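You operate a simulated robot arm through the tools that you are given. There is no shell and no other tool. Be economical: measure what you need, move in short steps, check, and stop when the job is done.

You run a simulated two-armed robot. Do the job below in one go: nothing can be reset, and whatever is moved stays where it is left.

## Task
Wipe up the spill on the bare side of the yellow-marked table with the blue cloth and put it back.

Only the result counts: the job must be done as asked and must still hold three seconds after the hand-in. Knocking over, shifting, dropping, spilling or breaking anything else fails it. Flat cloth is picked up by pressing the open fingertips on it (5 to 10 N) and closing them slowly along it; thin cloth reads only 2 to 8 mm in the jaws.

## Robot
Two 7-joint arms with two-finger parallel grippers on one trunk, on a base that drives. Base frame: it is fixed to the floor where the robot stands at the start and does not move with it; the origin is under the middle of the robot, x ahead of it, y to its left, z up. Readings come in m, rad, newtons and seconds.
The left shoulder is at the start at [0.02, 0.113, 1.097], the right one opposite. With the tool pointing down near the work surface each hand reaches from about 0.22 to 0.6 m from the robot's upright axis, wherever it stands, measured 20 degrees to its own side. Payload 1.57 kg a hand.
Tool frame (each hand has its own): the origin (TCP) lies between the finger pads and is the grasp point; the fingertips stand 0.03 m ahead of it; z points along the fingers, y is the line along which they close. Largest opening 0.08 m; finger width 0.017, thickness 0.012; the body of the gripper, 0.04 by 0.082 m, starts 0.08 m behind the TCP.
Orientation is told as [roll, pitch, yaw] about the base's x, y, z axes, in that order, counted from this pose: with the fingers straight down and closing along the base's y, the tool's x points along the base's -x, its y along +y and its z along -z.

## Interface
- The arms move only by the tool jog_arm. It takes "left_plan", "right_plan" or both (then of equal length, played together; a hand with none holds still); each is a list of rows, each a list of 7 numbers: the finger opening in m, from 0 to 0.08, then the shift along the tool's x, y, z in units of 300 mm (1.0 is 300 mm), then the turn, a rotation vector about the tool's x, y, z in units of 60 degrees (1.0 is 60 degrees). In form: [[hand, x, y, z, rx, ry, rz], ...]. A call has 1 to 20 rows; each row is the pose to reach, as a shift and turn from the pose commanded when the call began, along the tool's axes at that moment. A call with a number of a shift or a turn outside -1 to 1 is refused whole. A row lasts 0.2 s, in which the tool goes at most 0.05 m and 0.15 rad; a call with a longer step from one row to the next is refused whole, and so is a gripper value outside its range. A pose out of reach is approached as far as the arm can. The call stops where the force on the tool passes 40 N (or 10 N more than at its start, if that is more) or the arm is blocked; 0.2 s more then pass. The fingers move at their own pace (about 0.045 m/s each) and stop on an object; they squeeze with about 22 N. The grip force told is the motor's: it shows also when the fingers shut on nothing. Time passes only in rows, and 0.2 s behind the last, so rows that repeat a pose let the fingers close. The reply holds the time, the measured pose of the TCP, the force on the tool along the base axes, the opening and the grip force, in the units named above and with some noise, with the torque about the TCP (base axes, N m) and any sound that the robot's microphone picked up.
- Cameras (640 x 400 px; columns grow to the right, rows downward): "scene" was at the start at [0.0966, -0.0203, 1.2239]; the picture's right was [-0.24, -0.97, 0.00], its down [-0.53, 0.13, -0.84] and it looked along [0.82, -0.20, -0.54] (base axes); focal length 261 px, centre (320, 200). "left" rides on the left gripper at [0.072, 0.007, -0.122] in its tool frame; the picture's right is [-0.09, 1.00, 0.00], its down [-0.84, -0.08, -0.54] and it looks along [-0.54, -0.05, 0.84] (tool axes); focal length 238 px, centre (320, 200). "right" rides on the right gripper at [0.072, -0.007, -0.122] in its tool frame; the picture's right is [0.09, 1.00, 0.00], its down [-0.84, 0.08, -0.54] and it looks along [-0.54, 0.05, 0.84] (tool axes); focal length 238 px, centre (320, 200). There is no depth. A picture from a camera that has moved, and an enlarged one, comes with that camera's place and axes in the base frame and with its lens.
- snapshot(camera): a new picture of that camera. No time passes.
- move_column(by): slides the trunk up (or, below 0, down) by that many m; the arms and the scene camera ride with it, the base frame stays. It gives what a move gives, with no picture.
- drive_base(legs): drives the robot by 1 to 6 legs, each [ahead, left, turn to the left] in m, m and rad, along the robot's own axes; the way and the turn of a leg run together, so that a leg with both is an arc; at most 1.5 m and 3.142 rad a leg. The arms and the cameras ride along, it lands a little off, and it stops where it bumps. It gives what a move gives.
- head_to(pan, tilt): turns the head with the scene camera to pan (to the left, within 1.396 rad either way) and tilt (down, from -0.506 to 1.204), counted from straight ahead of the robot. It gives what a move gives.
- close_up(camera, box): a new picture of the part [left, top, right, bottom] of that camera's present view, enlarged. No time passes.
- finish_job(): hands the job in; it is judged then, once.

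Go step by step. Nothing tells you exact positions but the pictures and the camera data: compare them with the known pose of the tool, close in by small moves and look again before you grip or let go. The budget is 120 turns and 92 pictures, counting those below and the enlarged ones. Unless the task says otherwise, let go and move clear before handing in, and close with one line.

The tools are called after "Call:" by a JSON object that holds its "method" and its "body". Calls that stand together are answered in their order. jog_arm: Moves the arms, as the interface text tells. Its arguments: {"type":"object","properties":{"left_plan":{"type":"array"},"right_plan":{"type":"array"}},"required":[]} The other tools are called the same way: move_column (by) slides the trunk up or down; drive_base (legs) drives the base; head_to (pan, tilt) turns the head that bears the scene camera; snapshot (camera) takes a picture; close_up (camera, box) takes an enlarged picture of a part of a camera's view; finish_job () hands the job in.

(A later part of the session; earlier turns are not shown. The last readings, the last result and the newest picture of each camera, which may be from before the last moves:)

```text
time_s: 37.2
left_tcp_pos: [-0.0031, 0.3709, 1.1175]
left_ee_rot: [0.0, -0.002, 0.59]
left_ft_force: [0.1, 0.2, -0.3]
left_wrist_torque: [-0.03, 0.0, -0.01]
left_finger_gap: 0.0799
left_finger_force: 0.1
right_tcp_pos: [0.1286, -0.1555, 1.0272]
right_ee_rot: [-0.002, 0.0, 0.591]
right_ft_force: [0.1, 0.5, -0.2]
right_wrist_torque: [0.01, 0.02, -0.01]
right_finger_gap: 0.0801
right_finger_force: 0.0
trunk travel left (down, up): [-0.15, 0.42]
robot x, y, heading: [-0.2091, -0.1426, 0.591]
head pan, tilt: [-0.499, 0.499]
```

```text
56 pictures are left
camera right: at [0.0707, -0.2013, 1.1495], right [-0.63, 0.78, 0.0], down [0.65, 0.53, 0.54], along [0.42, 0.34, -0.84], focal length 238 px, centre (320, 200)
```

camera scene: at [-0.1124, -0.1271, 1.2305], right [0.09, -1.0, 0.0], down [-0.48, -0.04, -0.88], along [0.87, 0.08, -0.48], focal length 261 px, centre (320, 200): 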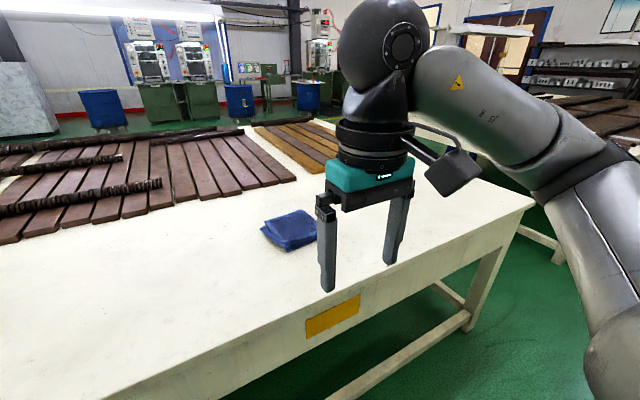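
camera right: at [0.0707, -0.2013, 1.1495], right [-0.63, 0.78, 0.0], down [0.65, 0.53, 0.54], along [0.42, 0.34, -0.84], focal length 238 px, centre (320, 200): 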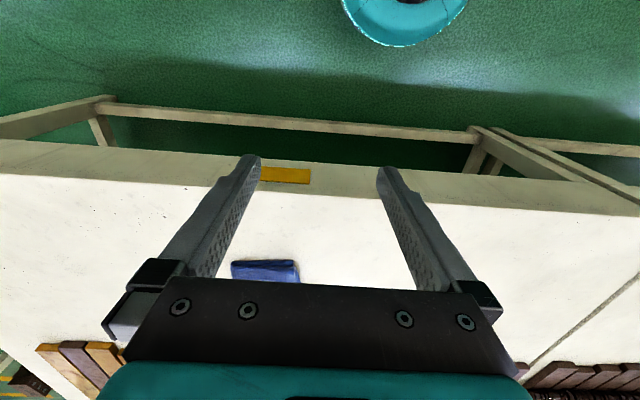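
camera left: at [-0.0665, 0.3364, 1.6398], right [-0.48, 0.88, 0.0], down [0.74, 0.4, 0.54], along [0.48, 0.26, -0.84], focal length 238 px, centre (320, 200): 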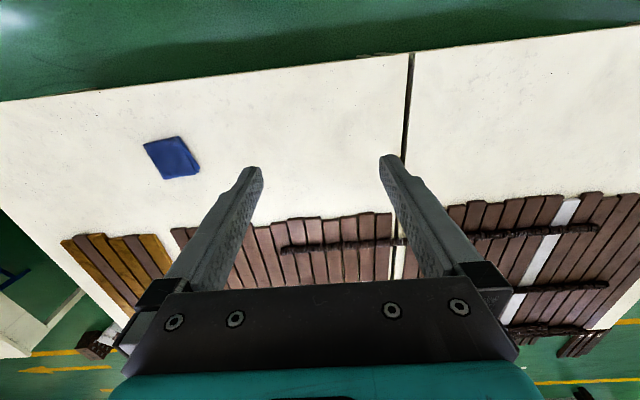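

I still see nothing certain, so I enlarge the strip strongly from this low position.

Call:
{"method": "head_to", "body": {"pan": 0.15, "tilt": 0.6}}

Call:
{"method": "close_up", "body": {"camera": "scene", "box": [100, 160, 280, 272]}}

Call:
{"method": "close_up", "body": {"camera": "scene", "box": [260, 160, 440, 272]}}

Call:
{"method": "close_up", "body": {"camera": "scene", "box": [440, 140, 640, 265]}}

```text
time_s: 38.3
left_tcp_pos: [-0.0027, 0.3718, 1.1162]
left_ee_rot: [0.001, -0.001, 0.59]
left_ft_force: [0.0, -1.1, 0.1]
left_wrist_torque: [-0.02, -0.01, 0.0]
left_finger_gap: 0.0799
left_finger_force: 0.0
right_tcp_pos: [0.1277, -0.1551, 1.0277]
right_ee_rot: [0.0, -0.001, 0.59]
right_ft_force: [0.5, 0.2, -0.3]
right_wrist_torque: [0.01, 0.0, 0.02]
right_finger_gap: 0.0802
right_finger_force: 0.1
trunk travel left (down, up): [-0.15, 0.42]
robot x, y, heading: [-0.2117, -0.1406, 0.591]
head pan, tilt: [0.15, 0.6]
```

```text
3.56 times, centred on (190, 216) of scene
camera zoom: at [-0.1377, -0.0759, 1.2214], right [0.67, -0.74, 0.0], down [-0.42, -0.38, -0.83], along [0.61, 0.56, -0.56], focal length 927 px, centre (782, 143)
```

zoom: 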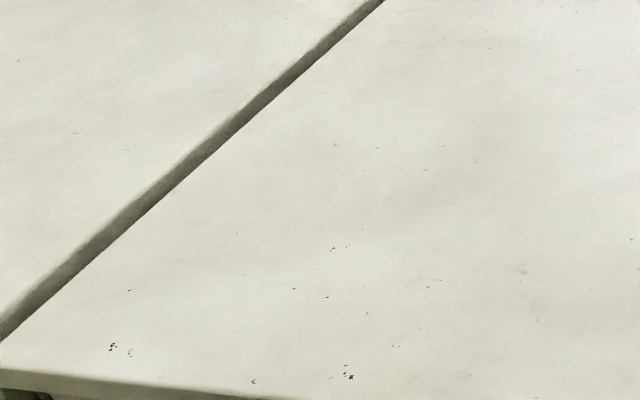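

```text
3.56 times, centred on (350, 216) of scene
camera zoom: at [-0.1377, -0.0759, 1.2214], right [0.67, -0.74, 0.0], down [-0.42, -0.38, -0.83], along [0.61, 0.56, -0.56], focal length 927 px, centre (213, 143)
```

zoom: 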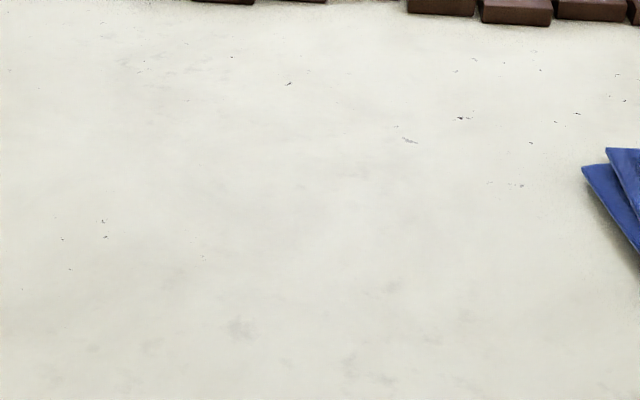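

```text
3.20 times, centred on (540, 202) of scene
camera zoom: at [-0.1377, -0.0759, 1.2214], right [0.67, -0.74, 0.0], down [-0.42, -0.38, -0.83], along [0.61, 0.56, -0.56], focal length 834 px, centre (-384, 192)
```

zoom: 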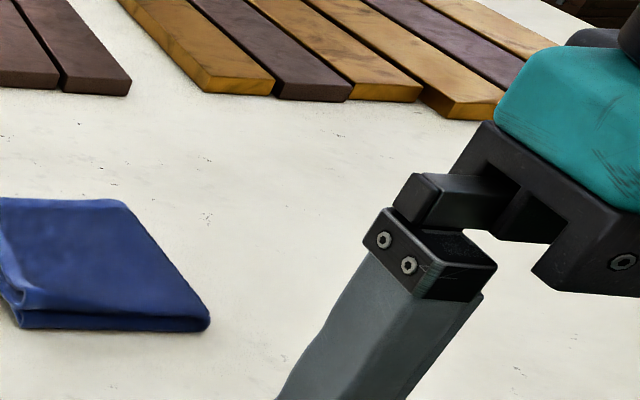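

This stretch is clean as far as I can see, so I turn the robot right to look at the other tables and the rest of the room for marks and spills.

Call:
{"method": "drive_base", "body": {"legs": [[-0.1, 0, 0], [0, 0, -1.1]]}}

Call:
{"method": "move_column", "body": {"by": 0.4}}

Call:
{"method": "head_to", "body": {"pan": 0.0, "tilt": 0.4}}

Call:
{"method": "snapshot", "body": {"camera": "scene"}}

Call:
{"method": "head_to", "body": {"pan": 0.6, "tilt": 0.7}}

Call:
{"method": "snapshot", "body": {"camera": "scene"}}

```text
time_s: 42.3
left_tcp_pos: [0.2559, -0.1656, 1.1165]
left_ee_rot: [0.001, 0.0, -0.533]
left_ft_force: [-0.8, 0.6, -0.6]
left_wrist_torque: [0.02, 0.03, 0.03]
left_finger_gap: 0.0802
left_finger_force: 0.1
right_tcp_pos: [-0.1608, -0.5106, 1.0273]
right_ee_rot: [-0.001, 0.0, -0.532]
right_ft_force: [0.3, -0.1, 0.0]
right_wrist_torque: [-0.01, 0.02, -0.02]
right_finger_gap: 0.0799
right_finger_force: 0.0
trunk travel left (down, up): [-0.15, 0.42]
robot x, y, heading: [-0.2956, -0.1983, -0.533]
head pan, tilt: [0.15, 0.6]
```

```text
time_s: 46.1
left_tcp_pos: [0.2575, -0.1643, 1.5169]
left_ee_rot: [0.001, -0.001, -0.534]
left_ft_force: [-0.1, 0.1, -0.1]
left_wrist_torque: [0.02, -0.03, -0.01]
left_finger_gap: 0.0798
left_finger_force: 0.0
right_tcp_pos: [-0.1615, -0.5117, 1.4283]
right_ee_rot: [0.0, -0.001, -0.535]
right_ft_force: [-0.8, -0.8, 0.5]
right_wrist_torque: [0.01, -0.02, -0.01]
right_finger_gap: 0.0802
right_finger_force: 0.0
trunk travel left (down, up): [-0.55, 0.02]
robot x, y, heading: [-0.2977, -0.2016, -0.532]
head pan, tilt: [0.15, 0.6]
```

```text
time_s: 46.8
left_tcp_pos: [0.2572, -0.1646, 1.5181]
left_ee_rot: [0.0, 0.0, -0.535]
left_ft_force: [-0.5, -0.3, 0.2]
left_wrist_torque: [0.03, 0.01, 0.0]
left_finger_gap: 0.0803
left_finger_force: 0.1
right_tcp_pos: [-0.162, -0.5101, 1.4276]
right_ee_rot: [0.002, 0.001, -0.534]
right_ft_force: [-0.2, 0.0, -1.0]
right_wrist_torque: [0.0, -0.02, -0.01]
right_finger_gap: 0.0801
right_finger_force: 0.0
trunk travel left (down, up): [-0.55, 0.02]
robot x, y, heading: [-0.2978, -0.1994, -0.536]
head pan, tilt: [0.0, 0.4]
```

```text
52 pictures are left
camera scene: at [-0.2077, -0.2498, 1.6396], right [-0.51, -0.86, 0.0], down [-0.34, 0.2, -0.92], along [0.79, -0.47, -0.39], focal length 261 px, centre (320, 200)
```

scene: 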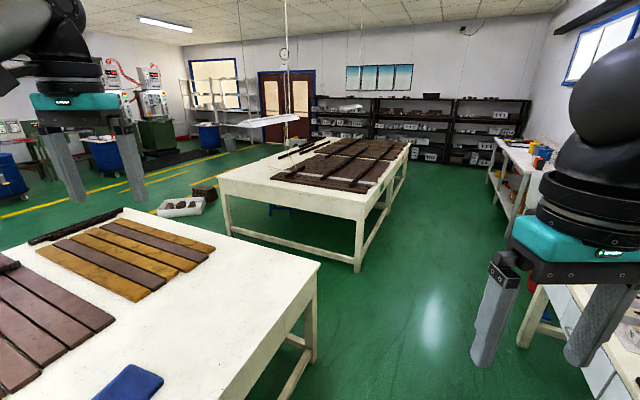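

```text
time_s: 47.8
left_tcp_pos: [0.2559, -0.1658, 1.5182]
left_ee_rot: [-0.002, -0.001, -0.533]
left_ft_force: [-0.3, 0.4, -0.3]
left_wrist_torque: [0.0, 0.0, 0.02]
left_finger_gap: 0.0795
left_finger_force: 0.1
right_tcp_pos: [-0.1619, -0.5113, 1.4278]
right_ee_rot: [0.001, 0.0, -0.534]
right_ft_force: [0.5, -0.6, 0.3]
right_wrist_torque: [0.0, 0.02, -0.01]
right_finger_gap: 0.08
right_finger_force: 0.1
trunk travel left (down, up): [-0.55, 0.02]
robot x, y, heading: [-0.2953, -0.1961, -0.532]
head pan, tilt: [0.6, 0.7]
```

```text
51 pictures are left
camera scene: at [-0.2027, -0.1972, 1.6128], right [0.07, -1.0, 0.0], down [-0.64, -0.04, -0.77], along [0.76, 0.05, -0.64], focal length 261 px, centre (320, 200)
```

scene: 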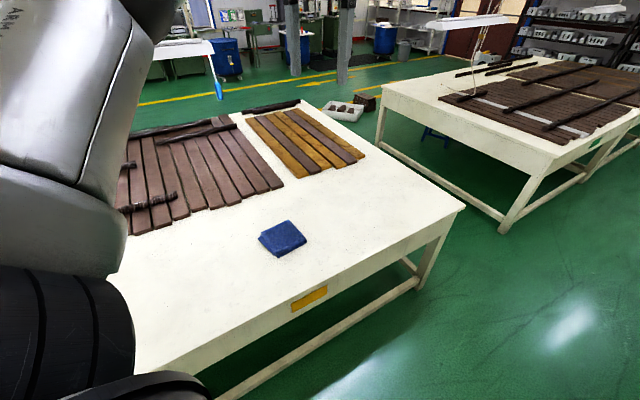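

The far table has a green mark, so this is the yellow one. A faint tan film showed at the same place, about (0.26, 0.27), in pictures from several poses, so I return to the start pose and look at it closely with the left wrist camera.

Call:
{"method": "drive_base", "body": {"legs": [[0, 0, 0.532], [0.295, 0.196, 0]]}}

Call:
{"method": "move_column", "body": {"by": -0.4}}

Call:
{"method": "snapshot", "body": {"camera": "left"}}

```text
time_s: 51.6
left_tcp_pos: [0.4417, 0.3133, 1.5174]
left_ee_rot: [0.0, -0.001, 0.009]
left_ft_force: [0.7, 0.1, -0.9]
left_wrist_torque: [-0.01, -0.01, -0.03]
left_finger_gap: 0.0801
left_finger_force: 0.1
right_tcp_pos: [0.2635, -0.1984, 1.4271]
right_ee_rot: [-0.002, 0.001, 0.009]
right_ft_force: [-0.3, 0.7, -0.1]
right_wrist_torque: [-0.03, 0.01, 0.0]
right_finger_gap: 0.0799
right_finger_force: 0.1
trunk travel left (down, up): [-0.55, 0.02]
robot x, y, heading: [-0.0059, -0.0037, 0.008]
head pan, tilt: [0.6, 0.7]
```

```text
time_s: 55.4
left_tcp_pos: [0.4419, 0.3131, 1.1176]
left_ee_rot: [0.0, 0.001, 0.007]
left_ft_force: [0.1, -0.6, 0.3]
left_wrist_torque: [-0.01, 0.02, 0.01]
left_finger_gap: 0.0799
left_finger_force: 0.0
right_tcp_pos: [0.2618, -0.1986, 1.029]
right_ee_rot: [0.0, 0.0, 0.007]
right_ft_force: [0.1, 0.1, 0.3]
right_wrist_torque: [0.0, 0.04, 0.0]
right_finger_gap: 0.0797
right_finger_force: 0.0
trunk travel left (down, up): [-0.15, 0.42]
robot x, y, heading: [-0.0149, -0.0011, 0.005]
head pan, tilt: [0.6, 0.7]
```

```text
50 pictures are left
camera left: at [0.3698, 0.3185, 1.2399], right [0.08, 1.0, 0.0], down [0.84, -0.07, 0.54], along [0.54, -0.05, -0.84], focal length 238 px, centre (320, 200)
```

left: 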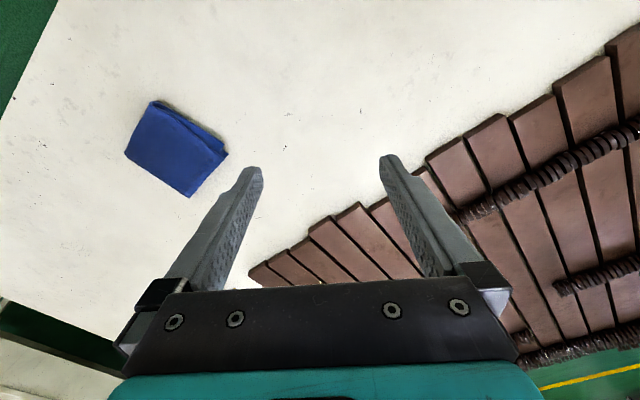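

I bring the left hand back over the suspected place to look straight at it.

Call:
{"method": "jog_arm", "body": {"left_plan": [[0.08, 0.13, -0.02, 0.03, 0, 0, 0], [0.08, 0.26, -0.04, 0.06, 0, 0, 0], [0.08, 0.39, -0.06, 0.09, 0, 0, 0], [0.08, 0.52, -0.08, 0.12, 0, 0, 0], [0.08, 0.63, -0.1, 0.15, 0, 0, 0]]}}

Call:
{"method": "snapshot", "body": {"camera": "left"}}

Call:
{"method": "close_up", "body": {"camera": "left", "box": [200, 40, 440, 190]}}

Call:
{"method": "snapshot", "body": {"camera": "scene"}}

```text
time_s: 56.6
left_tcp_pos: [0.2518, 0.2781, 1.074]
left_ee_rot: [-0.002, 0.0, 0.008]
left_ft_force: [-0.8, -0.1, 0.2]
left_wrist_torque: [-0.01, -0.02, -0.05]
left_finger_gap: 0.0801
left_finger_force: 0.0
right_tcp_pos: [0.2624, -0.2006, 1.0284]
right_ee_rot: [-0.001, 0.001, 0.008]
right_ft_force: [0.5, 1.1, -0.2]
right_wrist_torque: [-0.01, -0.02, 0.01]
right_finger_gap: 0.0802
right_finger_force: 0.1
trunk travel left (down, up): [-0.15, 0.42]
robot x, y, heading: [-0.0165, -0.002, 0.006]
head pan, tilt: [0.6, 0.7]
```

```text
49 pictures are left
camera left: at [0.1788, 0.2844, 1.1959], right [0.08, 1.0, 0.0], down [0.84, -0.07, 0.54], along [0.54, -0.04, -0.84], focal length 238 px, centre (320, 200)
```

left: 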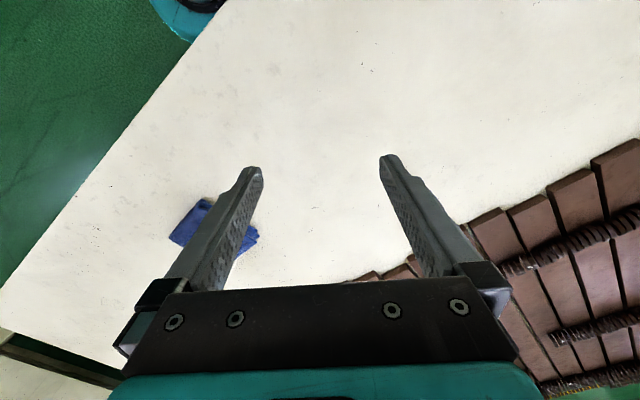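

```text
2.67 times, centred on (320, 115) of left
camera zoom: at [0.1788, 0.2844, 1.1959], right [0.08, 1.0, 0.0], down [0.84, -0.07, 0.54], along [0.54, -0.04, -0.84], focal length 636 px, centre (320, 427)
```

zoom: 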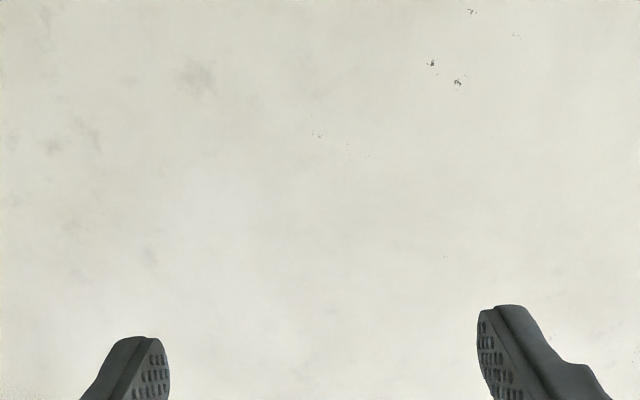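

```text
47 pictures are left
camera scene: at [0.0653, 0.0482, 1.2128], right [0.57, -0.82, 0.0], down [-0.53, -0.37, -0.77], along [0.63, 0.44, -0.64], focal length 261 px, centre (320, 200)
```

scene: 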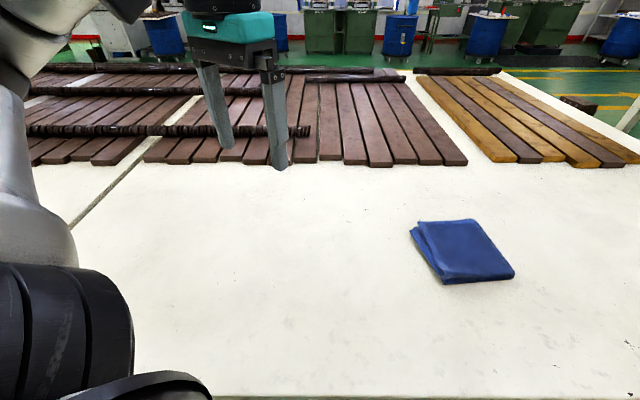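

The tan tint has gone, so it was my arm's shadow, but a slightly brighter patch shows near (0.32, 0.21). I go lower to examine it.

Call:
{"method": "jog_arm", "body": {"left_plan": [[0.08, 0.0, 0.0, 0.13, 0, 0, 0], [0.08, 0.0, 0.0, 0.26, 0, 0, 0], [0.08, 0.0, 0.0, 0.39, 0, 0, 0], [0.08, 0.0, 0.0, 0.5, 0, 0, 0]]}}

Call:
{"method": "snapshot", "body": {"camera": "left"}}

Call:
{"method": "head_to", "body": {"pan": 0.6, "tilt": 0.95}}

Call:
{"method": "close_up", "body": {"camera": "scene", "box": [150, 100, 470, 300]}}

```text
time_s: 57.6
left_tcp_pos: [0.2536, 0.2831, 0.9216]
left_ee_rot: [0.001, -0.002, 0.01]
left_ft_force: [0.5, -0.5, 0.1]
left_wrist_torque: [-0.05, 0.02, 0.02]
left_finger_gap: 0.08
left_finger_force: 0.2
right_tcp_pos: [0.2615, -0.1988, 1.0286]
right_ee_rot: [-0.002, -0.001, 0.01]
right_ft_force: [0.2, 0.8, 0.1]
right_wrist_torque: [0.02, -0.01, 0.03]
right_finger_gap: 0.08
right_finger_force: 0.1
trunk travel left (down, up): [-0.15, 0.42]
robot x, y, heading: [-0.0151, -0.0004, 0.006]
head pan, tilt: [0.6, 0.7]
```

```text
46 pictures are left
camera left: at [0.1802, 0.2885, 1.044], right [0.08, 1.0, 0.0], down [0.84, -0.07, 0.54], along [0.54, -0.04, -0.84], focal length 238 px, centre (320, 200)
```

left: 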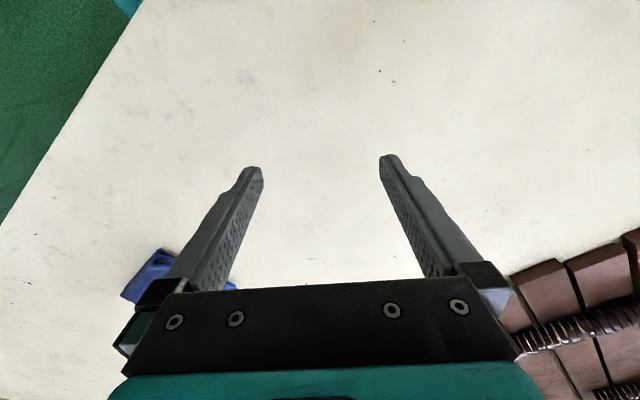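

```text
time_s: 58.4
left_tcp_pos: [0.2516, 0.2825, 0.922]
left_ee_rot: [-0.001, 0.0, 0.01]
left_ft_force: [-0.1, 0.5, -0.6]
left_wrist_torque: [0.01, 0.01, 0.0]
left_finger_gap: 0.0797
left_finger_force: 0.1
right_tcp_pos: [0.2623, -0.1981, 1.0278]
right_ee_rot: [0.001, 0.0, 0.008]
right_ft_force: [0.8, 0.4, -0.3]
right_wrist_torque: [0.01, -0.01, -0.01]
right_finger_gap: 0.0798
right_finger_force: 0.1
trunk travel left (down, up): [-0.15, 0.42]
robot x, y, heading: [-0.0149, -0.0038, 0.01]
head pan, tilt: [0.6, 0.949]
```

```text
2.00 times, centred on (310, 200) of scene
camera zoom: at [0.0555, 0.0412, 1.193], right [0.57, -0.82, 0.0], down [-0.67, -0.46, -0.58], along [0.48, 0.33, -0.81], focal length 521 px, centre (340, 200)
```

zoom: 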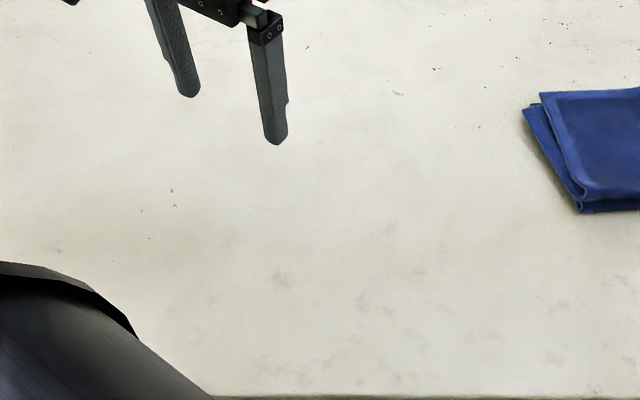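

This part of the table is clean at close range. I lift the left hand, raise the trunk and turn around to see what stands behind the robot.

Call:
{"method": "move_column", "body": {"by": 0.4}}

Call:
{"method": "drive_base", "body": {"legs": [[-0.21, -0.14, 0], [0, 0, 2.0]]}}

Call:
{"method": "head_to", "body": {"pan": 0.0, "tilt": 0.35}}

Call:
{"method": "snapshot", "body": {"camera": "scene"}}

Call:
{"method": "drive_base", "body": {"legs": [[0, 0, 1.3]]}}

Call:
{"method": "snapshot", "body": {"camera": "scene"}}

```text
time_s: 62.2
left_tcp_pos: [0.252, 0.2823, 1.3218]
left_ee_rot: [0.001, -0.001, 0.008]
left_ft_force: [-0.8, 0.6, -0.1]
left_wrist_torque: [0.0, 0.02, 0.04]
left_finger_gap: 0.0796
left_finger_force: 0.1
right_tcp_pos: [0.262, -0.1994, 1.4276]
right_ee_rot: [-0.002, -0.002, 0.009]
right_ft_force: [-0.1, -0.7, 0.2]
right_wrist_torque: [-0.02, 0.01, 0.04]
right_finger_gap: 0.0799
right_finger_force: 0.0
trunk travel left (down, up): [-0.55, 0.02]
robot x, y, heading: [-0.0167, -0.0019, 0.001]
head pan, tilt: [0.6, 0.949]
```

```text
time_s: 68.9
left_tcp_pos: [-0.5952, -0.0293, 1.3224]
left_ee_rot: [0.0, 0.0, 2.041]
left_ft_force: [0.6, 0.3, 0.1]
left_wrist_torque: [0.04, -0.02, -0.02]
left_finger_gap: 0.0799
left_finger_force: 0.1
right_tcp_pos: [-0.169, 0.1937, 1.4274]
right_ee_rot: [0.0, -0.001, 2.044]
right_ft_force: [-0.3, 0.8, -0.3]
right_wrist_torque: [0.0, 0.0, 0.03]
right_finger_gap: 0.0801
right_finger_force: 0.1
trunk travel left (down, up): [-0.55, 0.02]
robot x, y, heading: [-0.2241, -0.1388, 2.04]
head pan, tilt: [0.6, 0.949]
```

```text
time_s: 69.9
left_tcp_pos: [-0.5959, -0.03, 1.3222]
left_ee_rot: [0.0, 0.0, 2.043]
left_ft_force: [-0.3, 0.2, -0.2]
left_wrist_torque: [0.0, 0.01, 0.01]
left_finger_gap: 0.0799
left_finger_force: 0.1
right_tcp_pos: [-0.1692, 0.1945, 1.4283]
right_ee_rot: [0.001, 0.0, 2.044]
right_ft_force: [-0.1, -0.9, 0.3]
right_wrist_torque: [0.0, 0.0, -0.01]
right_finger_gap: 0.0801
right_finger_force: 0.0
trunk travel left (down, up): [-0.55, 0.02]
robot x, y, heading: [-0.2237, -0.1379, 2.045]
head pan, tilt: [0.0, 0.351]
```

```text
44 pictures are left
camera scene: at [-0.2689, -0.048, 1.6441], right [0.89, 0.46, 0.0], down [0.16, -0.31, -0.94], along [-0.43, 0.84, -0.34], focal length 261 px, centre (320, 200)
```

scene: 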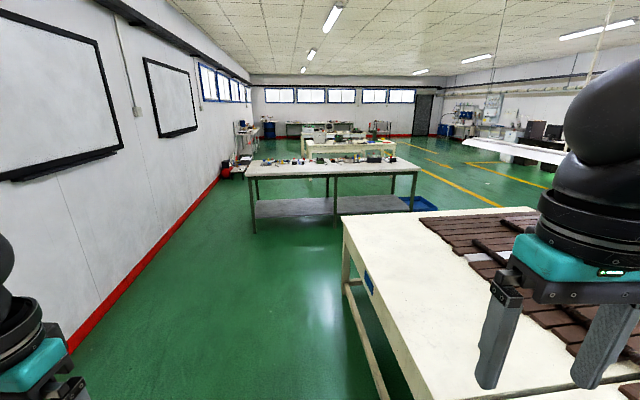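

```text
time_s: 73.5
left_tcp_pos: [-0.4328, -0.4692, 1.3214]
left_ee_rot: [-0.001, 0.001, -2.949]
left_ft_force: [-0.1, -1.0, -0.6]
left_wrist_torque: [0.01, -0.01, 0.03]
left_finger_gap: 0.08
left_finger_force: 0.1
right_tcp_pos: [-0.5301, 0.0033, 1.4282]
right_ee_rot: [0.001, 0.0, -2.948]
right_ft_force: [-0.3, 0.0, -0.5]
right_wrist_torque: [0.02, 0.0, 0.01]
right_finger_gap: 0.08
right_finger_force: 0.1
trunk travel left (down, up): [-0.55, 0.02]
robot x, y, heading: [-0.2199, -0.141, -2.951]
head pan, tilt: [0.0, 0.351]
```

```text
43 pictures are left
camera scene: at [-0.323, -0.1596, 1.6442], right [-0.19, 0.98, 0.0], down [0.34, 0.07, -0.94], along [-0.92, -0.18, -0.34], focal length 261 px, centre (320, 200)
```

scene: 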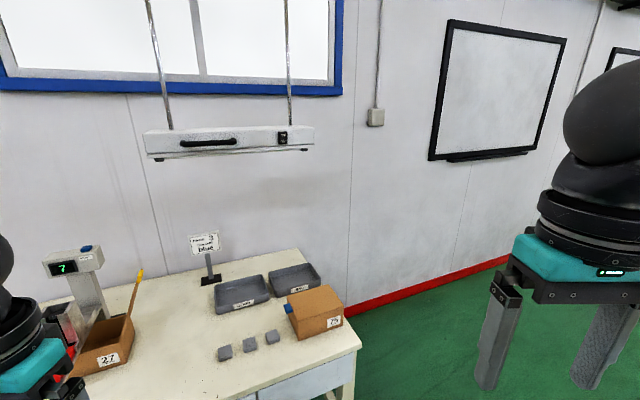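

Behind me there are only workbenches with other signs, so the yellow-marked table stays. I go back, stand before its right part, and look at it from near and low.

Call:
{"method": "drive_base", "body": {"legs": [[0, 0, -2.742], [0, -0.35, 0]]}}

Call:
{"method": "jog_arm", "body": {"left_plan": [[0.08, 0, 0, -0.16, 0, 0, 0], [0.08, 0, 0, -0.32, 0, 0, 0], [0.08, 0, 0, -0.48, 0, 0, 0], [0.08, 0, 0, -0.64, 0, 0, 0]]}}

Call:
{"method": "head_to", "body": {"pan": 0.0, "tilt": 0.85}}

Call:
{"method": "snapshot", "body": {"camera": "scene"}}

Call:
{"method": "move_column", "body": {"by": -0.4}}

Call:
{"method": "head_to", "body": {"pan": 0.0, "tilt": 0.5}}

Call:
{"method": "snapshot", "body": {"camera": "scene"}}

```text
time_s: 82.2
left_tcp_pos: [0.0347, -0.0383, 1.3211]
left_ee_rot: [0.0, 0.002, 0.611]
left_ft_force: [0.3, 1.0, -0.3]
left_wrist_torque: [0.03, 0.04, 0.01]
left_finger_gap: 0.08
left_finger_force: 0.0
right_tcp_pos: [0.316, -0.4284, 1.4271]
right_ee_rot: [0.0, -0.001, 0.612]
right_ft_force: [-0.3, 0.2, -0.4]
right_wrist_torque: [-0.01, 0.02, -0.01]
right_finger_gap: 0.0802
right_finger_force: 0.0
trunk travel left (down, up): [-0.55, 0.02]
robot x, y, heading: [-0.0226, -0.4237, 0.614]
head pan, tilt: [0.0, 0.351]
```

```text
time_s: 83.2
left_tcp_pos: [0.0365, -0.0367, 1.5023]
left_ee_rot: [-0.001, 0.048, 0.61]
left_ft_force: [-1.2, -0.1, 7.7]
left_wrist_torque: [0.11, -0.19, -0.01]
left_finger_gap: 0.0795
left_finger_force: 0.2
right_tcp_pos: [0.318, -0.4275, 1.4275]
right_ee_rot: [0.002, 0.002, 0.612]
right_ft_force: [0.2, 0.2, -0.3]
right_wrist_torque: [-0.04, 0.06, -0.01]
right_finger_gap: 0.0799
right_finger_force: 0.0
trunk travel left (down, up): [-0.55, 0.02]
robot x, y, heading: [-0.0218, -0.4248, 0.612]
head pan, tilt: [0.0, 0.351]
```

```text
time_s: 84.1
left_tcp_pos: [0.034, -0.0377, 1.4993]
left_ee_rot: [-0.001, 0.057, 0.611]
left_ft_force: [0.2, -0.4, 0.1]
left_wrist_torque: [0.0, -0.01, 0.02]
left_finger_gap: 0.0803
left_finger_force: 0.2
right_tcp_pos: [0.3153, -0.4289, 1.4284]
right_ee_rot: [0.001, 0.0, 0.614]
right_ft_force: [0.4, 0.6, -0.6]
right_wrist_torque: [-0.04, 0.0, -0.01]
right_finger_gap: 0.0801
right_finger_force: 0.2
trunk travel left (down, up): [-0.55, 0.02]
robot x, y, heading: [-0.0215, -0.422, 0.609]
head pan, tilt: [0.0, 0.85]
```

```text
42 pictures are left
camera scene: at [0.0488, -0.371, 1.6005], right [0.57, -0.82, 0.0], down [-0.61, -0.43, -0.66], along [0.54, 0.38, -0.75], focal length 261 px, centre (320, 200)
```

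scene: 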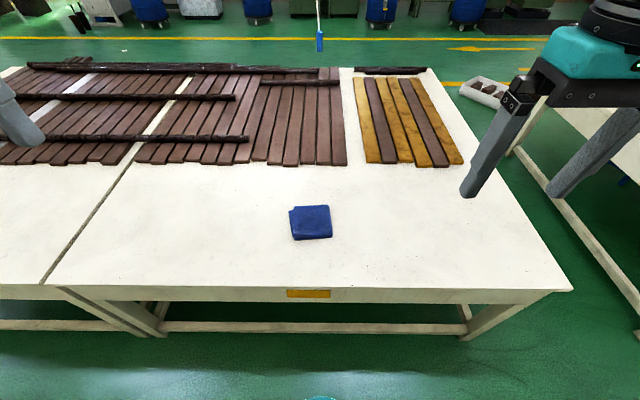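

```text
time_s: 87.9
left_tcp_pos: [0.0328, -0.0376, 1.1139]
left_ee_rot: [0.0, 0.0, 0.611]
left_ft_force: [-0.5, 0.2, 0.0]
left_wrist_torque: [0.0, 0.01, 0.01]
left_finger_gap: 0.0798
left_finger_force: 0.0
right_tcp_pos: [0.3151, -0.4285, 1.0282]
right_ee_rot: [0.0, -0.002, 0.61]
right_ft_force: [-0.1, -0.1, -0.9]
right_wrist_torque: [-0.04, -0.02, -0.02]
right_finger_gap: 0.08
right_finger_force: 0.1
trunk travel left (down, up): [-0.15, 0.42]
robot x, y, heading: [-0.0243, -0.4232, 0.609]
head pan, tilt: [0.0, 0.85]
```

```text
time_s: 88.8
left_tcp_pos: [0.0328, -0.0377, 1.1132]
left_ee_rot: [0.001, -0.001, 0.61]
left_ft_force: [0.2, 0.2, 0.0]
left_wrist_torque: [-0.05, -0.03, -0.01]
left_finger_gap: 0.0801
left_finger_force: 0.0
right_tcp_pos: [0.3152, -0.4287, 1.0274]
right_ee_rot: [-0.001, 0.0, 0.612]
right_ft_force: [-0.2, 0.2, -0.1]
right_wrist_torque: [0.02, -0.03, 0.01]
right_finger_gap: 0.0801
right_finger_force: 0.1
trunk travel left (down, up): [-0.15, 0.42]
robot x, y, heading: [-0.0241, -0.4201, 0.611]
head pan, tilt: [0.0, 0.499]
```

```text
41 pictures are left
camera scene: at [0.0588, -0.364, 1.2304], right [0.57, -0.82, 0.0], down [-0.39, -0.28, -0.88], along [0.72, 0.5, -0.48], focal length 261 px, centre (320, 200)
```

scene: 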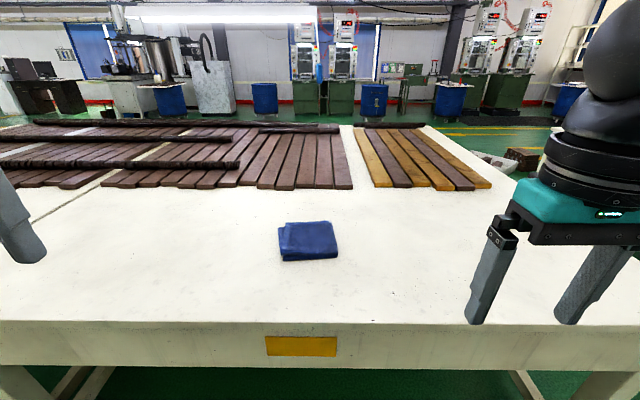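

The marked table looks plain white here too. I enlarge the area around the cloth and to its right at this flat angle.

Call:
{"method": "close_up", "body": {"camera": "scene", "box": [310, 185, 510, 310]}}

Call:
{"method": "close_up", "body": {"camera": "scene", "box": [60, 185, 310, 341]}}

Call:
{"method": "snapshot", "body": {"camera": "right"}}

```text
3.20 times, centred on (410, 248) of scene
camera zoom: at [0.0588, -0.364, 1.2304], right [0.57, -0.82, 0.0], down [-0.39, -0.28, -0.88], along [0.72, 0.5, -0.48], focal length 834 px, centre (32, 48)
```

zoom: 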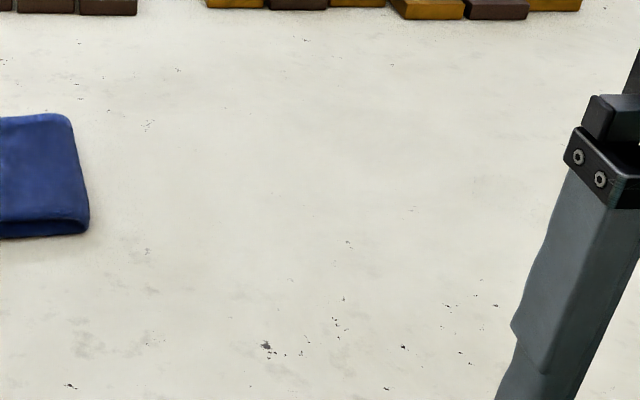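

```text
2.56 times, centred on (185, 263) of scene
camera zoom: at [0.0588, -0.364, 1.2304], right [0.57, -0.82, 0.0], down [-0.39, -0.28, -0.88], along [0.72, 0.5, -0.48], focal length 667 px, centre (666, 39)
```

zoom: 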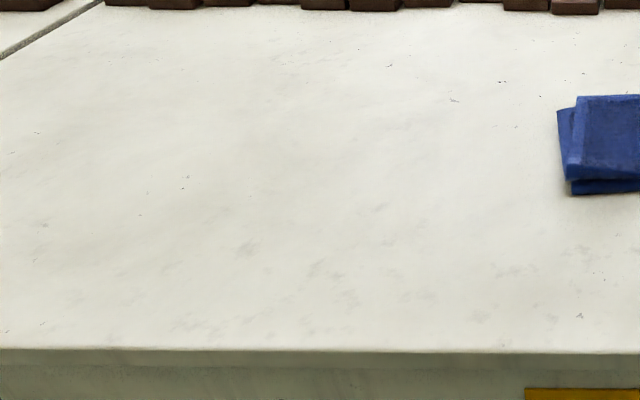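

```text
38 pictures are left
camera right: at [0.2593, -0.4763, 1.1495], right [-0.65, 0.76, 0.0], down [0.64, 0.54, 0.54], along [0.41, 0.35, -0.84], focal length 238 px, centre (320, 200)
```

right: 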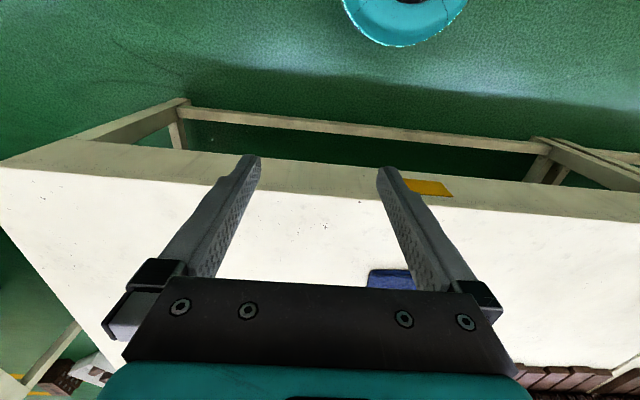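

Still nothing certain. A clear liquid would show best at a very flat angle, so I lower the trunk fully, back off, and look along the surface.

Call:
{"method": "drive_base", "body": {"legs": [[-0.35, 0.25, 0]]}}

Call:
{"method": "move_column", "body": {"by": -0.14}}

Call:
{"method": "head_to", "body": {"pan": 0.0, "tilt": 0.3}}

Call:
{"method": "close_up", "body": {"camera": "scene", "box": [60, 150, 340, 325]}}

Call:
{"method": "close_up", "body": {"camera": "scene", "box": [300, 150, 580, 325]}}

```text
time_s: 91.3
left_tcp_pos: [-0.3827, -0.0321, 1.1135]
left_ee_rot: [0.0, 0.0, 0.597]
left_ft_force: [0.2, 0.6, 0.3]
left_wrist_torque: [0.0, 0.01, 0.05]
left_finger_gap: 0.0799
left_finger_force: 0.1
right_tcp_pos: [-0.1067, -0.4277, 1.0271]
right_ee_rot: [-0.003, 0.0, 0.597]
right_ft_force: [-0.1, -0.8, -0.3]
right_wrist_torque: [-0.01, -0.04, 0.02]
right_finger_gap: 0.08
right_finger_force: 0.0
trunk travel left (down, up): [-0.15, 0.42]
robot x, y, heading: [-0.4449, -0.413, 0.601]
head pan, tilt: [0.0, 0.499]
```

```text
time_s: 93.0
left_tcp_pos: [-0.3827, -0.0317, 0.9736]
left_ee_rot: [-0.001, -0.001, 0.597]
left_ft_force: [0.5, -0.9, 0.8]
left_wrist_torque: [-0.04, 0.01, -0.02]
left_finger_gap: 0.0801
left_finger_force: 0.2
right_tcp_pos: [-0.1064, -0.4281, 0.8884]
right_ee_rot: [0.0, 0.0, 0.596]
right_ft_force: [-0.7, -0.2, -0.1]
right_wrist_torque: [0.02, 0.02, -0.02]
right_finger_gap: 0.0799
right_finger_force: 0.1
trunk travel left (down, up): [-0.01, 0.56]
robot x, y, heading: [-0.4447, -0.4195, 0.596]
head pan, tilt: [0.0, 0.499]
```

```text
time_s: 93.7
left_tcp_pos: [-0.3831, -0.032, 0.9736]
left_ee_rot: [0.0, -0.001, 0.597]
left_ft_force: [-0.5, 0.4, -0.4]
left_wrist_torque: [-0.02, -0.01, -0.02]
left_finger_gap: 0.0799
left_finger_force: 0.0
right_tcp_pos: [-0.1062, -0.4273, 0.8873]
right_ee_rot: [0.0, 0.0, 0.598]
right_ft_force: [-0.2, -0.6, -0.3]
right_wrist_torque: [0.01, -0.01, 0.02]
right_finger_gap: 0.0799
right_finger_force: 0.1
trunk travel left (down, up): [-0.01, 0.56]
robot x, y, heading: [-0.4452, -0.4167, 0.596]
head pan, tilt: [0.0, 0.3]
```

```text
2.29 times, centred on (200, 238) of scene
camera zoom: at [-0.3601, -0.3575, 1.1089], right [0.56, -0.83, 0.0], down [-0.25, -0.17, -0.96], along [0.79, 0.54, -0.3], focal length 596 px, centre (594, 114)
```

zoom: 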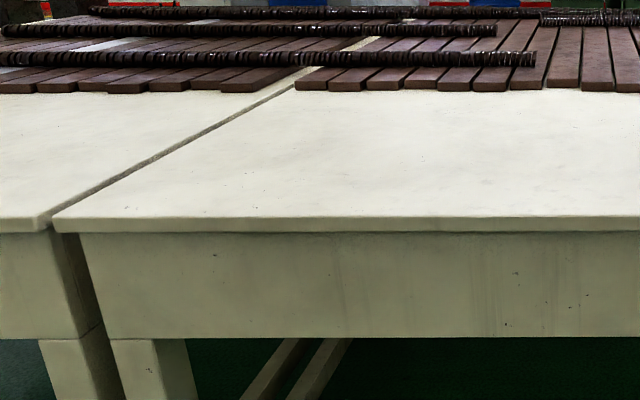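

```text
2.29 times, centred on (440, 238) of scene
camera zoom: at [-0.3601, -0.3575, 1.1089], right [0.56, -0.83, 0.0], down [-0.25, -0.17, -0.96], along [0.79, 0.54, -0.3], focal length 596 px, centre (46, 114)
```

zoom: 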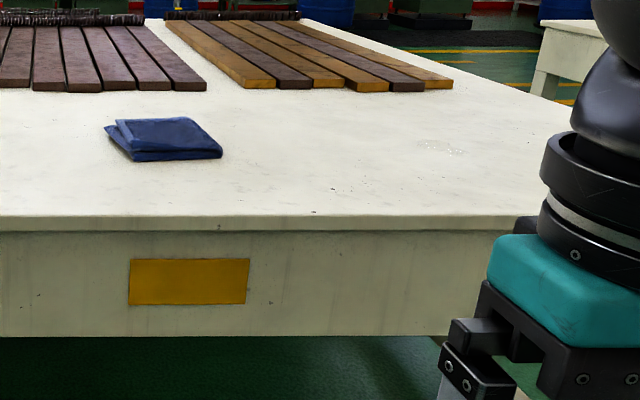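

At last some glints show on the right end of the table, right of the cloth, near (0.71, -0.37). I enlarge them.

Call:
{"method": "close_up", "body": {"camera": "scene", "box": [450, 190, 550, 252]}}

```text
6.40 times, centred on (500, 221) of scene
camera zoom: at [-0.3601, -0.3575, 1.1089], right [0.56, -0.83, 0.0], down [-0.25, -0.17, -0.96], along [0.79, 0.54, -0.3], focal length 1669 px, centre (-832, 66)
```

zoom: 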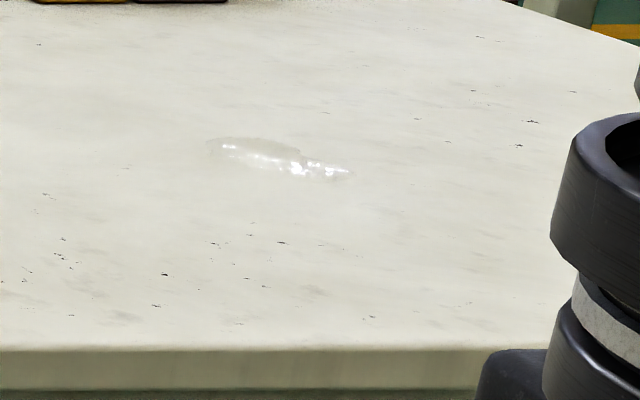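

The spill is a clear puddle, about 7 cm wide, at roughly (0.71, -0.377). I raise the trunk and drive to a stance where the right hand reaches both cloth and spill.

Call:
{"method": "move_column", "body": {"by": 0.15}}

Call:
{"method": "drive_base", "body": {"legs": [[0, -0.264, 0], [0.602, 0, 0]]}}

Call:
{"method": "head_to", "body": {"pan": -0.1, "tilt": 0.8}}

Call:
{"method": "snapshot", "body": {"camera": "scene"}}

Call:
{"method": "snapshot", "body": {"camera": "right"}}

```text
time_s: 95.5
left_tcp_pos: [-0.3835, -0.0331, 1.1241]
left_ee_rot: [-0.001, -0.001, 0.597]
left_ft_force: [0.1, -0.1, -0.2]
left_wrist_torque: [0.04, 0.0, -0.02]
left_finger_gap: 0.08
left_finger_force: 0.0
right_tcp_pos: [-0.1072, -0.428, 1.0378]
right_ee_rot: [0.001, 0.0, 0.598]
right_ft_force: [0.1, -0.2, 0.2]
right_wrist_torque: [0.0, -0.02, 0.0]
right_finger_gap: 0.0801
right_finger_force: 0.1
trunk travel left (down, up): [-0.16, 0.41]
robot x, y, heading: [-0.4462, -0.4152, 0.599]
head pan, tilt: [0.0, 0.3]
```

```text
time_s: 100.4
left_tcp_pos: [0.2691, 0.0781, 1.1228]
left_ee_rot: [-0.001, 0.0, 0.594]
left_ft_force: [0.6, -0.4, 0.2]
left_wrist_torque: [-0.02, -0.01, -0.01]
left_finger_gap: 0.08
left_finger_force: 0.0
right_tcp_pos: [0.545, -0.3177, 1.0378]
right_ee_rot: [0.0, 0.0, 0.595]
right_ft_force: [-0.3, 0.3, -0.2]
right_wrist_torque: [0.01, 0.0, 0.0]
right_finger_gap: 0.0799
right_finger_force: 0.0
trunk travel left (down, up): [-0.16, 0.41]
robot x, y, heading: [0.2054, -0.309, 0.595]
head pan, tilt: [0.0, 0.3]
```

```text
time_s: 101.3
left_tcp_pos: [0.2687, 0.0775, 1.1232]
left_ee_rot: [0.001, -0.001, 0.594]
left_ft_force: [-0.4, 0.4, -0.4]
left_wrist_torque: [0.0, 0.01, 0.01]
left_finger_gap: 0.0799
left_finger_force: 0.1
right_tcp_pos: [0.5446, -0.3174, 1.0372]
right_ee_rot: [0.001, 0.001, 0.594]
right_ft_force: [-0.3, 0.2, -0.3]
right_wrist_torque: [0.03, -0.01, 0.01]
right_finger_gap: 0.08
right_finger_force: 0.0
trunk travel left (down, up): [-0.16, 0.41]
robot x, y, heading: [0.2089, -0.3062, 0.594]
head pan, tilt: [-0.099, 0.799]
```

```text
34 pictures are left
camera scene: at [0.2846, -0.2605, 1.2146], right [0.47, -0.88, 0.0], down [-0.63, -0.34, -0.7], along [0.61, 0.33, -0.72], focal length 261 px, centre (320, 200)
```

scene: 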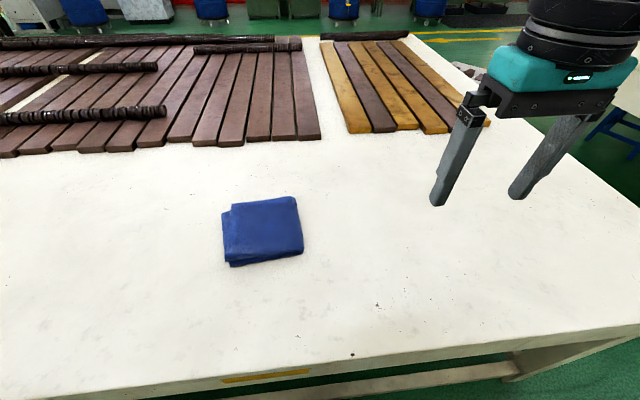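

```text
33 pictures are left
camera right: at [0.4874, -0.3639, 1.1595], right [-0.63, 0.77, 0.0], down [0.65, 0.53, 0.54], along [0.42, 0.34, -0.84], focal length 238 px, centre (320, 200)
```

right: 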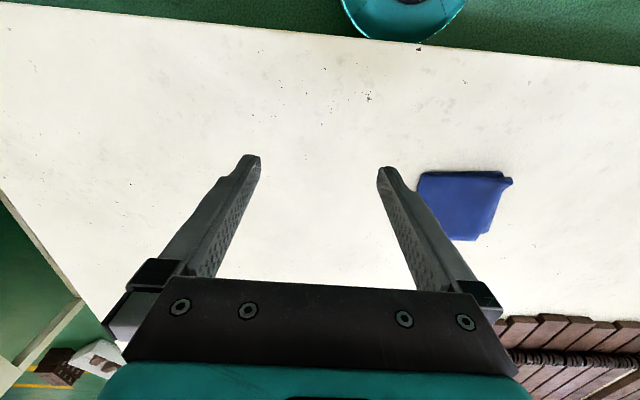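

I see the cloth with its centre near (0.515, -0.005). I bring the open right hand over it and look before pressing.

Call:
{"method": "jog_arm", "body": {"right_plan": [[0.08, -0.07, 0.13, 0, 0, 0, 0], [0.08, -0.14, 0.26, 0, 0, 0, 0], [0.08, -0.21, 0.39, 0, 0, 0, 0], [0.08, -0.28, 0.52, 0.02, 0, 0, 0], [0.08, -0.35, 0.65, 0.04, 0, 0, 0], [0.08, -0.42, 0.78, 0.08, 0, 0, 0], [0.08, -0.5, 0.9, 0.12, 0, 0, 0]]}}

Call:
{"method": "snapshot", "body": {"camera": "right"}}

Call:
{"method": "snapshot", "body": {"camera": "scene"}}

```text
time_s: 102.9
left_tcp_pos: [0.2685, 0.0781, 1.1233]
left_ee_rot: [0.0, -0.001, 0.594]
left_ft_force: [-0.7, -0.8, -0.3]
left_wrist_torque: [0.04, -0.04, -0.01]
left_finger_gap: 0.0799
left_finger_force: 0.1
right_tcp_pos: [0.518, -0.0089, 1.0043]
right_ee_rot: [-0.001, -0.001, 0.594]
right_ft_force: [-0.4, 0.9, 0.9]
right_wrist_torque: [0.0, 0.0, -0.01]
right_finger_gap: 0.0799
right_finger_force: 0.0
trunk travel left (down, up): [-0.16, 0.41]
robot x, y, heading: [0.2032, -0.3044, 0.593]
head pan, tilt: [-0.099, 0.799]
```

```text
32 pictures are left
camera right: at [0.4601, -0.0547, 1.1263], right [-0.63, 0.77, 0.0], down [0.65, 0.53, 0.54], along [0.42, 0.34, -0.84], focal length 238 px, centre (320, 200)
```

right: 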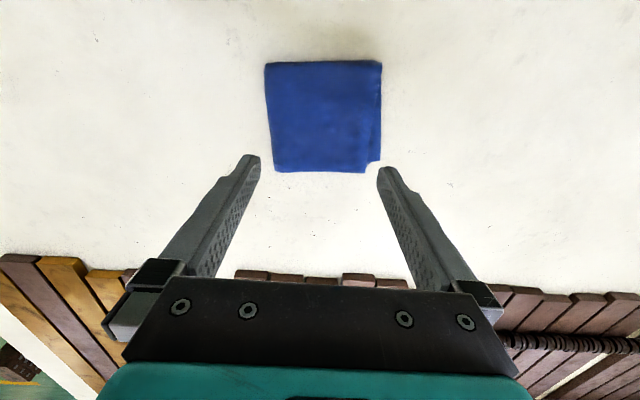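

```text
31 pictures are left
camera scene: at [0.2843, -0.26, 1.2145], right [0.47, -0.88, 0.0], down [-0.63, -0.34, -0.7], along [0.61, 0.33, -0.72], focal length 261 px, centre (320, 200)
```

scene: 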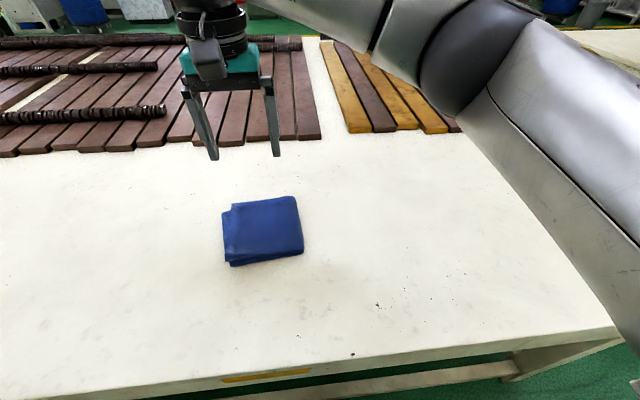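

The hand stands over the cloth, which is about 14.5 cm square, with its centre some 15 mm further ahead. I go down to just above it.

Call:
{"method": "jog_arm", "body": {"right_plan": [[0.08, -0.02, 0.01, 0.13, 0, 0, 0], [0.08, -0.05, 0.01, 0.26, 0, 0, 0], [0.08, -0.05, 0.01, 0.39, 0, 0, 0], [0.08, -0.05, 0.01, 0.5, 0, 0, 0], [0.08, -0.05, 0.01, 0.53, 0, 0, 0]]}}

Call:
{"method": "snapshot", "body": {"camera": "scene"}}

Call:
{"method": "snapshot", "body": {"camera": "right"}}

```text
time_s: 104.1
left_tcp_pos: [0.2689, 0.0781, 1.1241]
left_ee_rot: [-0.001, 0.0, 0.593]
left_ft_force: [0.2, 0.3, -0.1]
left_wrist_torque: [0.03, 0.0, 0.0]
left_finger_gap: 0.08
left_finger_force: 0.1
right_tcp_pos: [0.5293, -0.0009, 0.8428]
right_ee_rot: [-0.001, -0.002, 0.593]
right_ft_force: [-0.6, 0.2, 0.1]
right_wrist_torque: [0.02, 0.02, -0.02]
right_finger_gap: 0.0798
right_finger_force: 0.2
trunk travel left (down, up): [-0.16, 0.41]
robot x, y, heading: [0.2036, -0.302, 0.594]
head pan, tilt: [-0.099, 0.799]
```

```text
30 pictures are left
camera scene: at [0.2846, -0.2605, 1.2145], right [0.47, -0.88, 0.0], down [-0.63, -0.34, -0.7], along [0.61, 0.33, -0.72], focal length 261 px, centre (320, 200)
```

scene: 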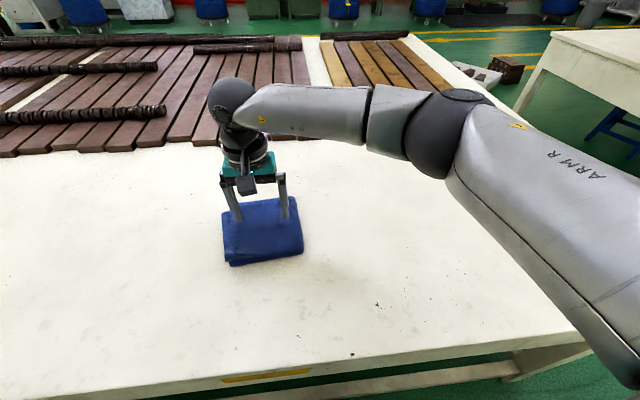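

```text
29 pictures are left
camera right: at [0.4721, -0.0459, 0.9636], right [-0.63, 0.77, 0.0], down [0.65, 0.53, 0.54], along [0.42, 0.34, -0.84], focal length 238 px, centre (320, 200)
```

right: 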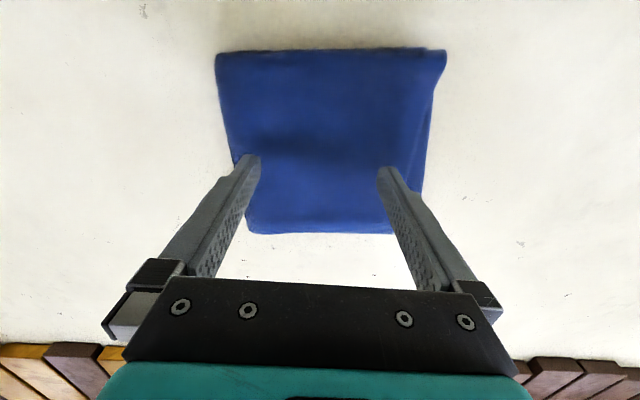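

The fingertips stand over the middle of the cloth, about 2 cm above it. I lower slowly until I feel the contact.

Call:
{"method": "jog_arm", "body": {"right_plan": [[0.08, 0, 0, 0.02, 0, 0, 0], [0.08, 0, 0, 0.04, 0, 0, 0], [0.08, 0, 0, 0.06, 0, 0, 0], [0.08, 0, 0, 0.07, 0, 0, 0], [0.08, 0, 0, 0.07, 0, 0, 0]]}}

```text
time_s: 105.3
left_tcp_pos: [0.2698, 0.0782, 1.1232]
left_ee_rot: [0.001, 0.002, 0.593]
left_ft_force: [0.0, 0.3, 0.3]
left_wrist_torque: [-0.02, -0.01, 0.0]
left_finger_gap: 0.08
left_finger_force: 0.1
right_tcp_pos: [0.5279, 0.0016, 0.8218]
right_ee_rot: [-0.001, 0.001, 0.596]
right_ft_force: [0.5, 0.2, -0.5]
right_wrist_torque: [0.01, -0.01, -0.02]
right_finger_gap: 0.08
right_finger_force: 0.0
trunk travel left (down, up): [-0.16, 0.41]
robot x, y, heading: [0.2034, -0.302, 0.592]
head pan, tilt: [-0.099, 0.799]
```

No contact yet at z 0.822. I continue in 3 mm steps.

Call:
{"method": "jog_arm", "body": {"right_plan": [[0.08, 0, 0, 0.01, 0, 0, 0], [0.08, 0, 0, 0.02, 0, 0, 0], [0.08, 0, 0, 0.02, 0, 0, 0]]}}

```text
time_s: 106.1
left_tcp_pos: [0.2693, 0.0789, 1.1236]
left_ee_rot: [0.0, -0.002, 0.595]
left_ft_force: [0.9, 0.0, 0.3]
left_wrist_torque: [0.0, 0.01, 0.0]
left_finger_gap: 0.0797
left_finger_force: 0.1
right_tcp_pos: [0.5296, 0.0011, 0.8164]
right_ee_rot: [-0.003, -0.002, 0.593]
right_ft_force: [0.0, -0.7, 0.1]
right_wrist_torque: [0.01, -0.01, -0.03]
right_finger_gap: 0.0801
right_finger_force: 0.1
trunk travel left (down, up): [-0.16, 0.41]
robot x, y, heading: [0.2072, -0.303, 0.593]
head pan, tilt: [-0.099, 0.799]
```

Still free. I go on.

Call:
{"method": "jog_arm", "body": {"right_plan": [[0.08, 0, 0, 0.01, 0, 0, 0], [0.08, 0, 0, 0.02, 0, 0, 0], [0.08, 0, 0, 0.02, 0, 0, 0]]}}

Call:
{"method": "jog_arm", "body": {"right_plan": [[0.08, 0, 0, 0.01, 0, 0, 0], [0.08, 0, 0, 0.01, 0, 0, 0]]}}

```text
time_s: 106.9
left_tcp_pos: [0.2694, 0.0773, 1.1236]
left_ee_rot: [0.0, 0.0, 0.592]
left_ft_force: [0.4, -1.3, 0.2]
left_wrist_torque: [0.02, 0.0, -0.01]
left_finger_gap: 0.0802
left_finger_force: 0.0
right_tcp_pos: [0.5281, 0.0012, 0.8085]
right_ee_rot: [0.0, -0.003, 0.593]
right_ft_force: [1.3, -0.9, 4.2]
right_wrist_torque: [-0.02, -0.05, -0.03]
right_finger_gap: 0.0793
right_finger_force: 0.1
trunk travel left (down, up): [-0.16, 0.41]
robot x, y, heading: [0.2065, -0.3056, 0.594]
head pan, tilt: [-0.099, 0.799]
```

```text
time_s: 107.5
left_tcp_pos: [0.2684, 0.078, 1.1239]
left_ee_rot: [-0.001, 0.0, 0.594]
left_ft_force: [0.3, -0.3, -0.2]
left_wrist_torque: [0.02, -0.01, 0.02]
left_finger_gap: 0.08
left_finger_force: 0.0
right_tcp_pos: [0.5282, 0.0017, 0.8068]
right_ee_rot: [0.0, 0.0, 0.594]
right_ft_force: [0.7, 0.3, 7.7]
right_wrist_torque: [0.01, -0.03, -0.01]
right_finger_gap: 0.0791
right_finger_force: 0.1
trunk travel left (down, up): [-0.16, 0.41]
robot x, y, heading: [0.2022, -0.3036, 0.593]
head pan, tilt: [-0.099, 0.799]
```

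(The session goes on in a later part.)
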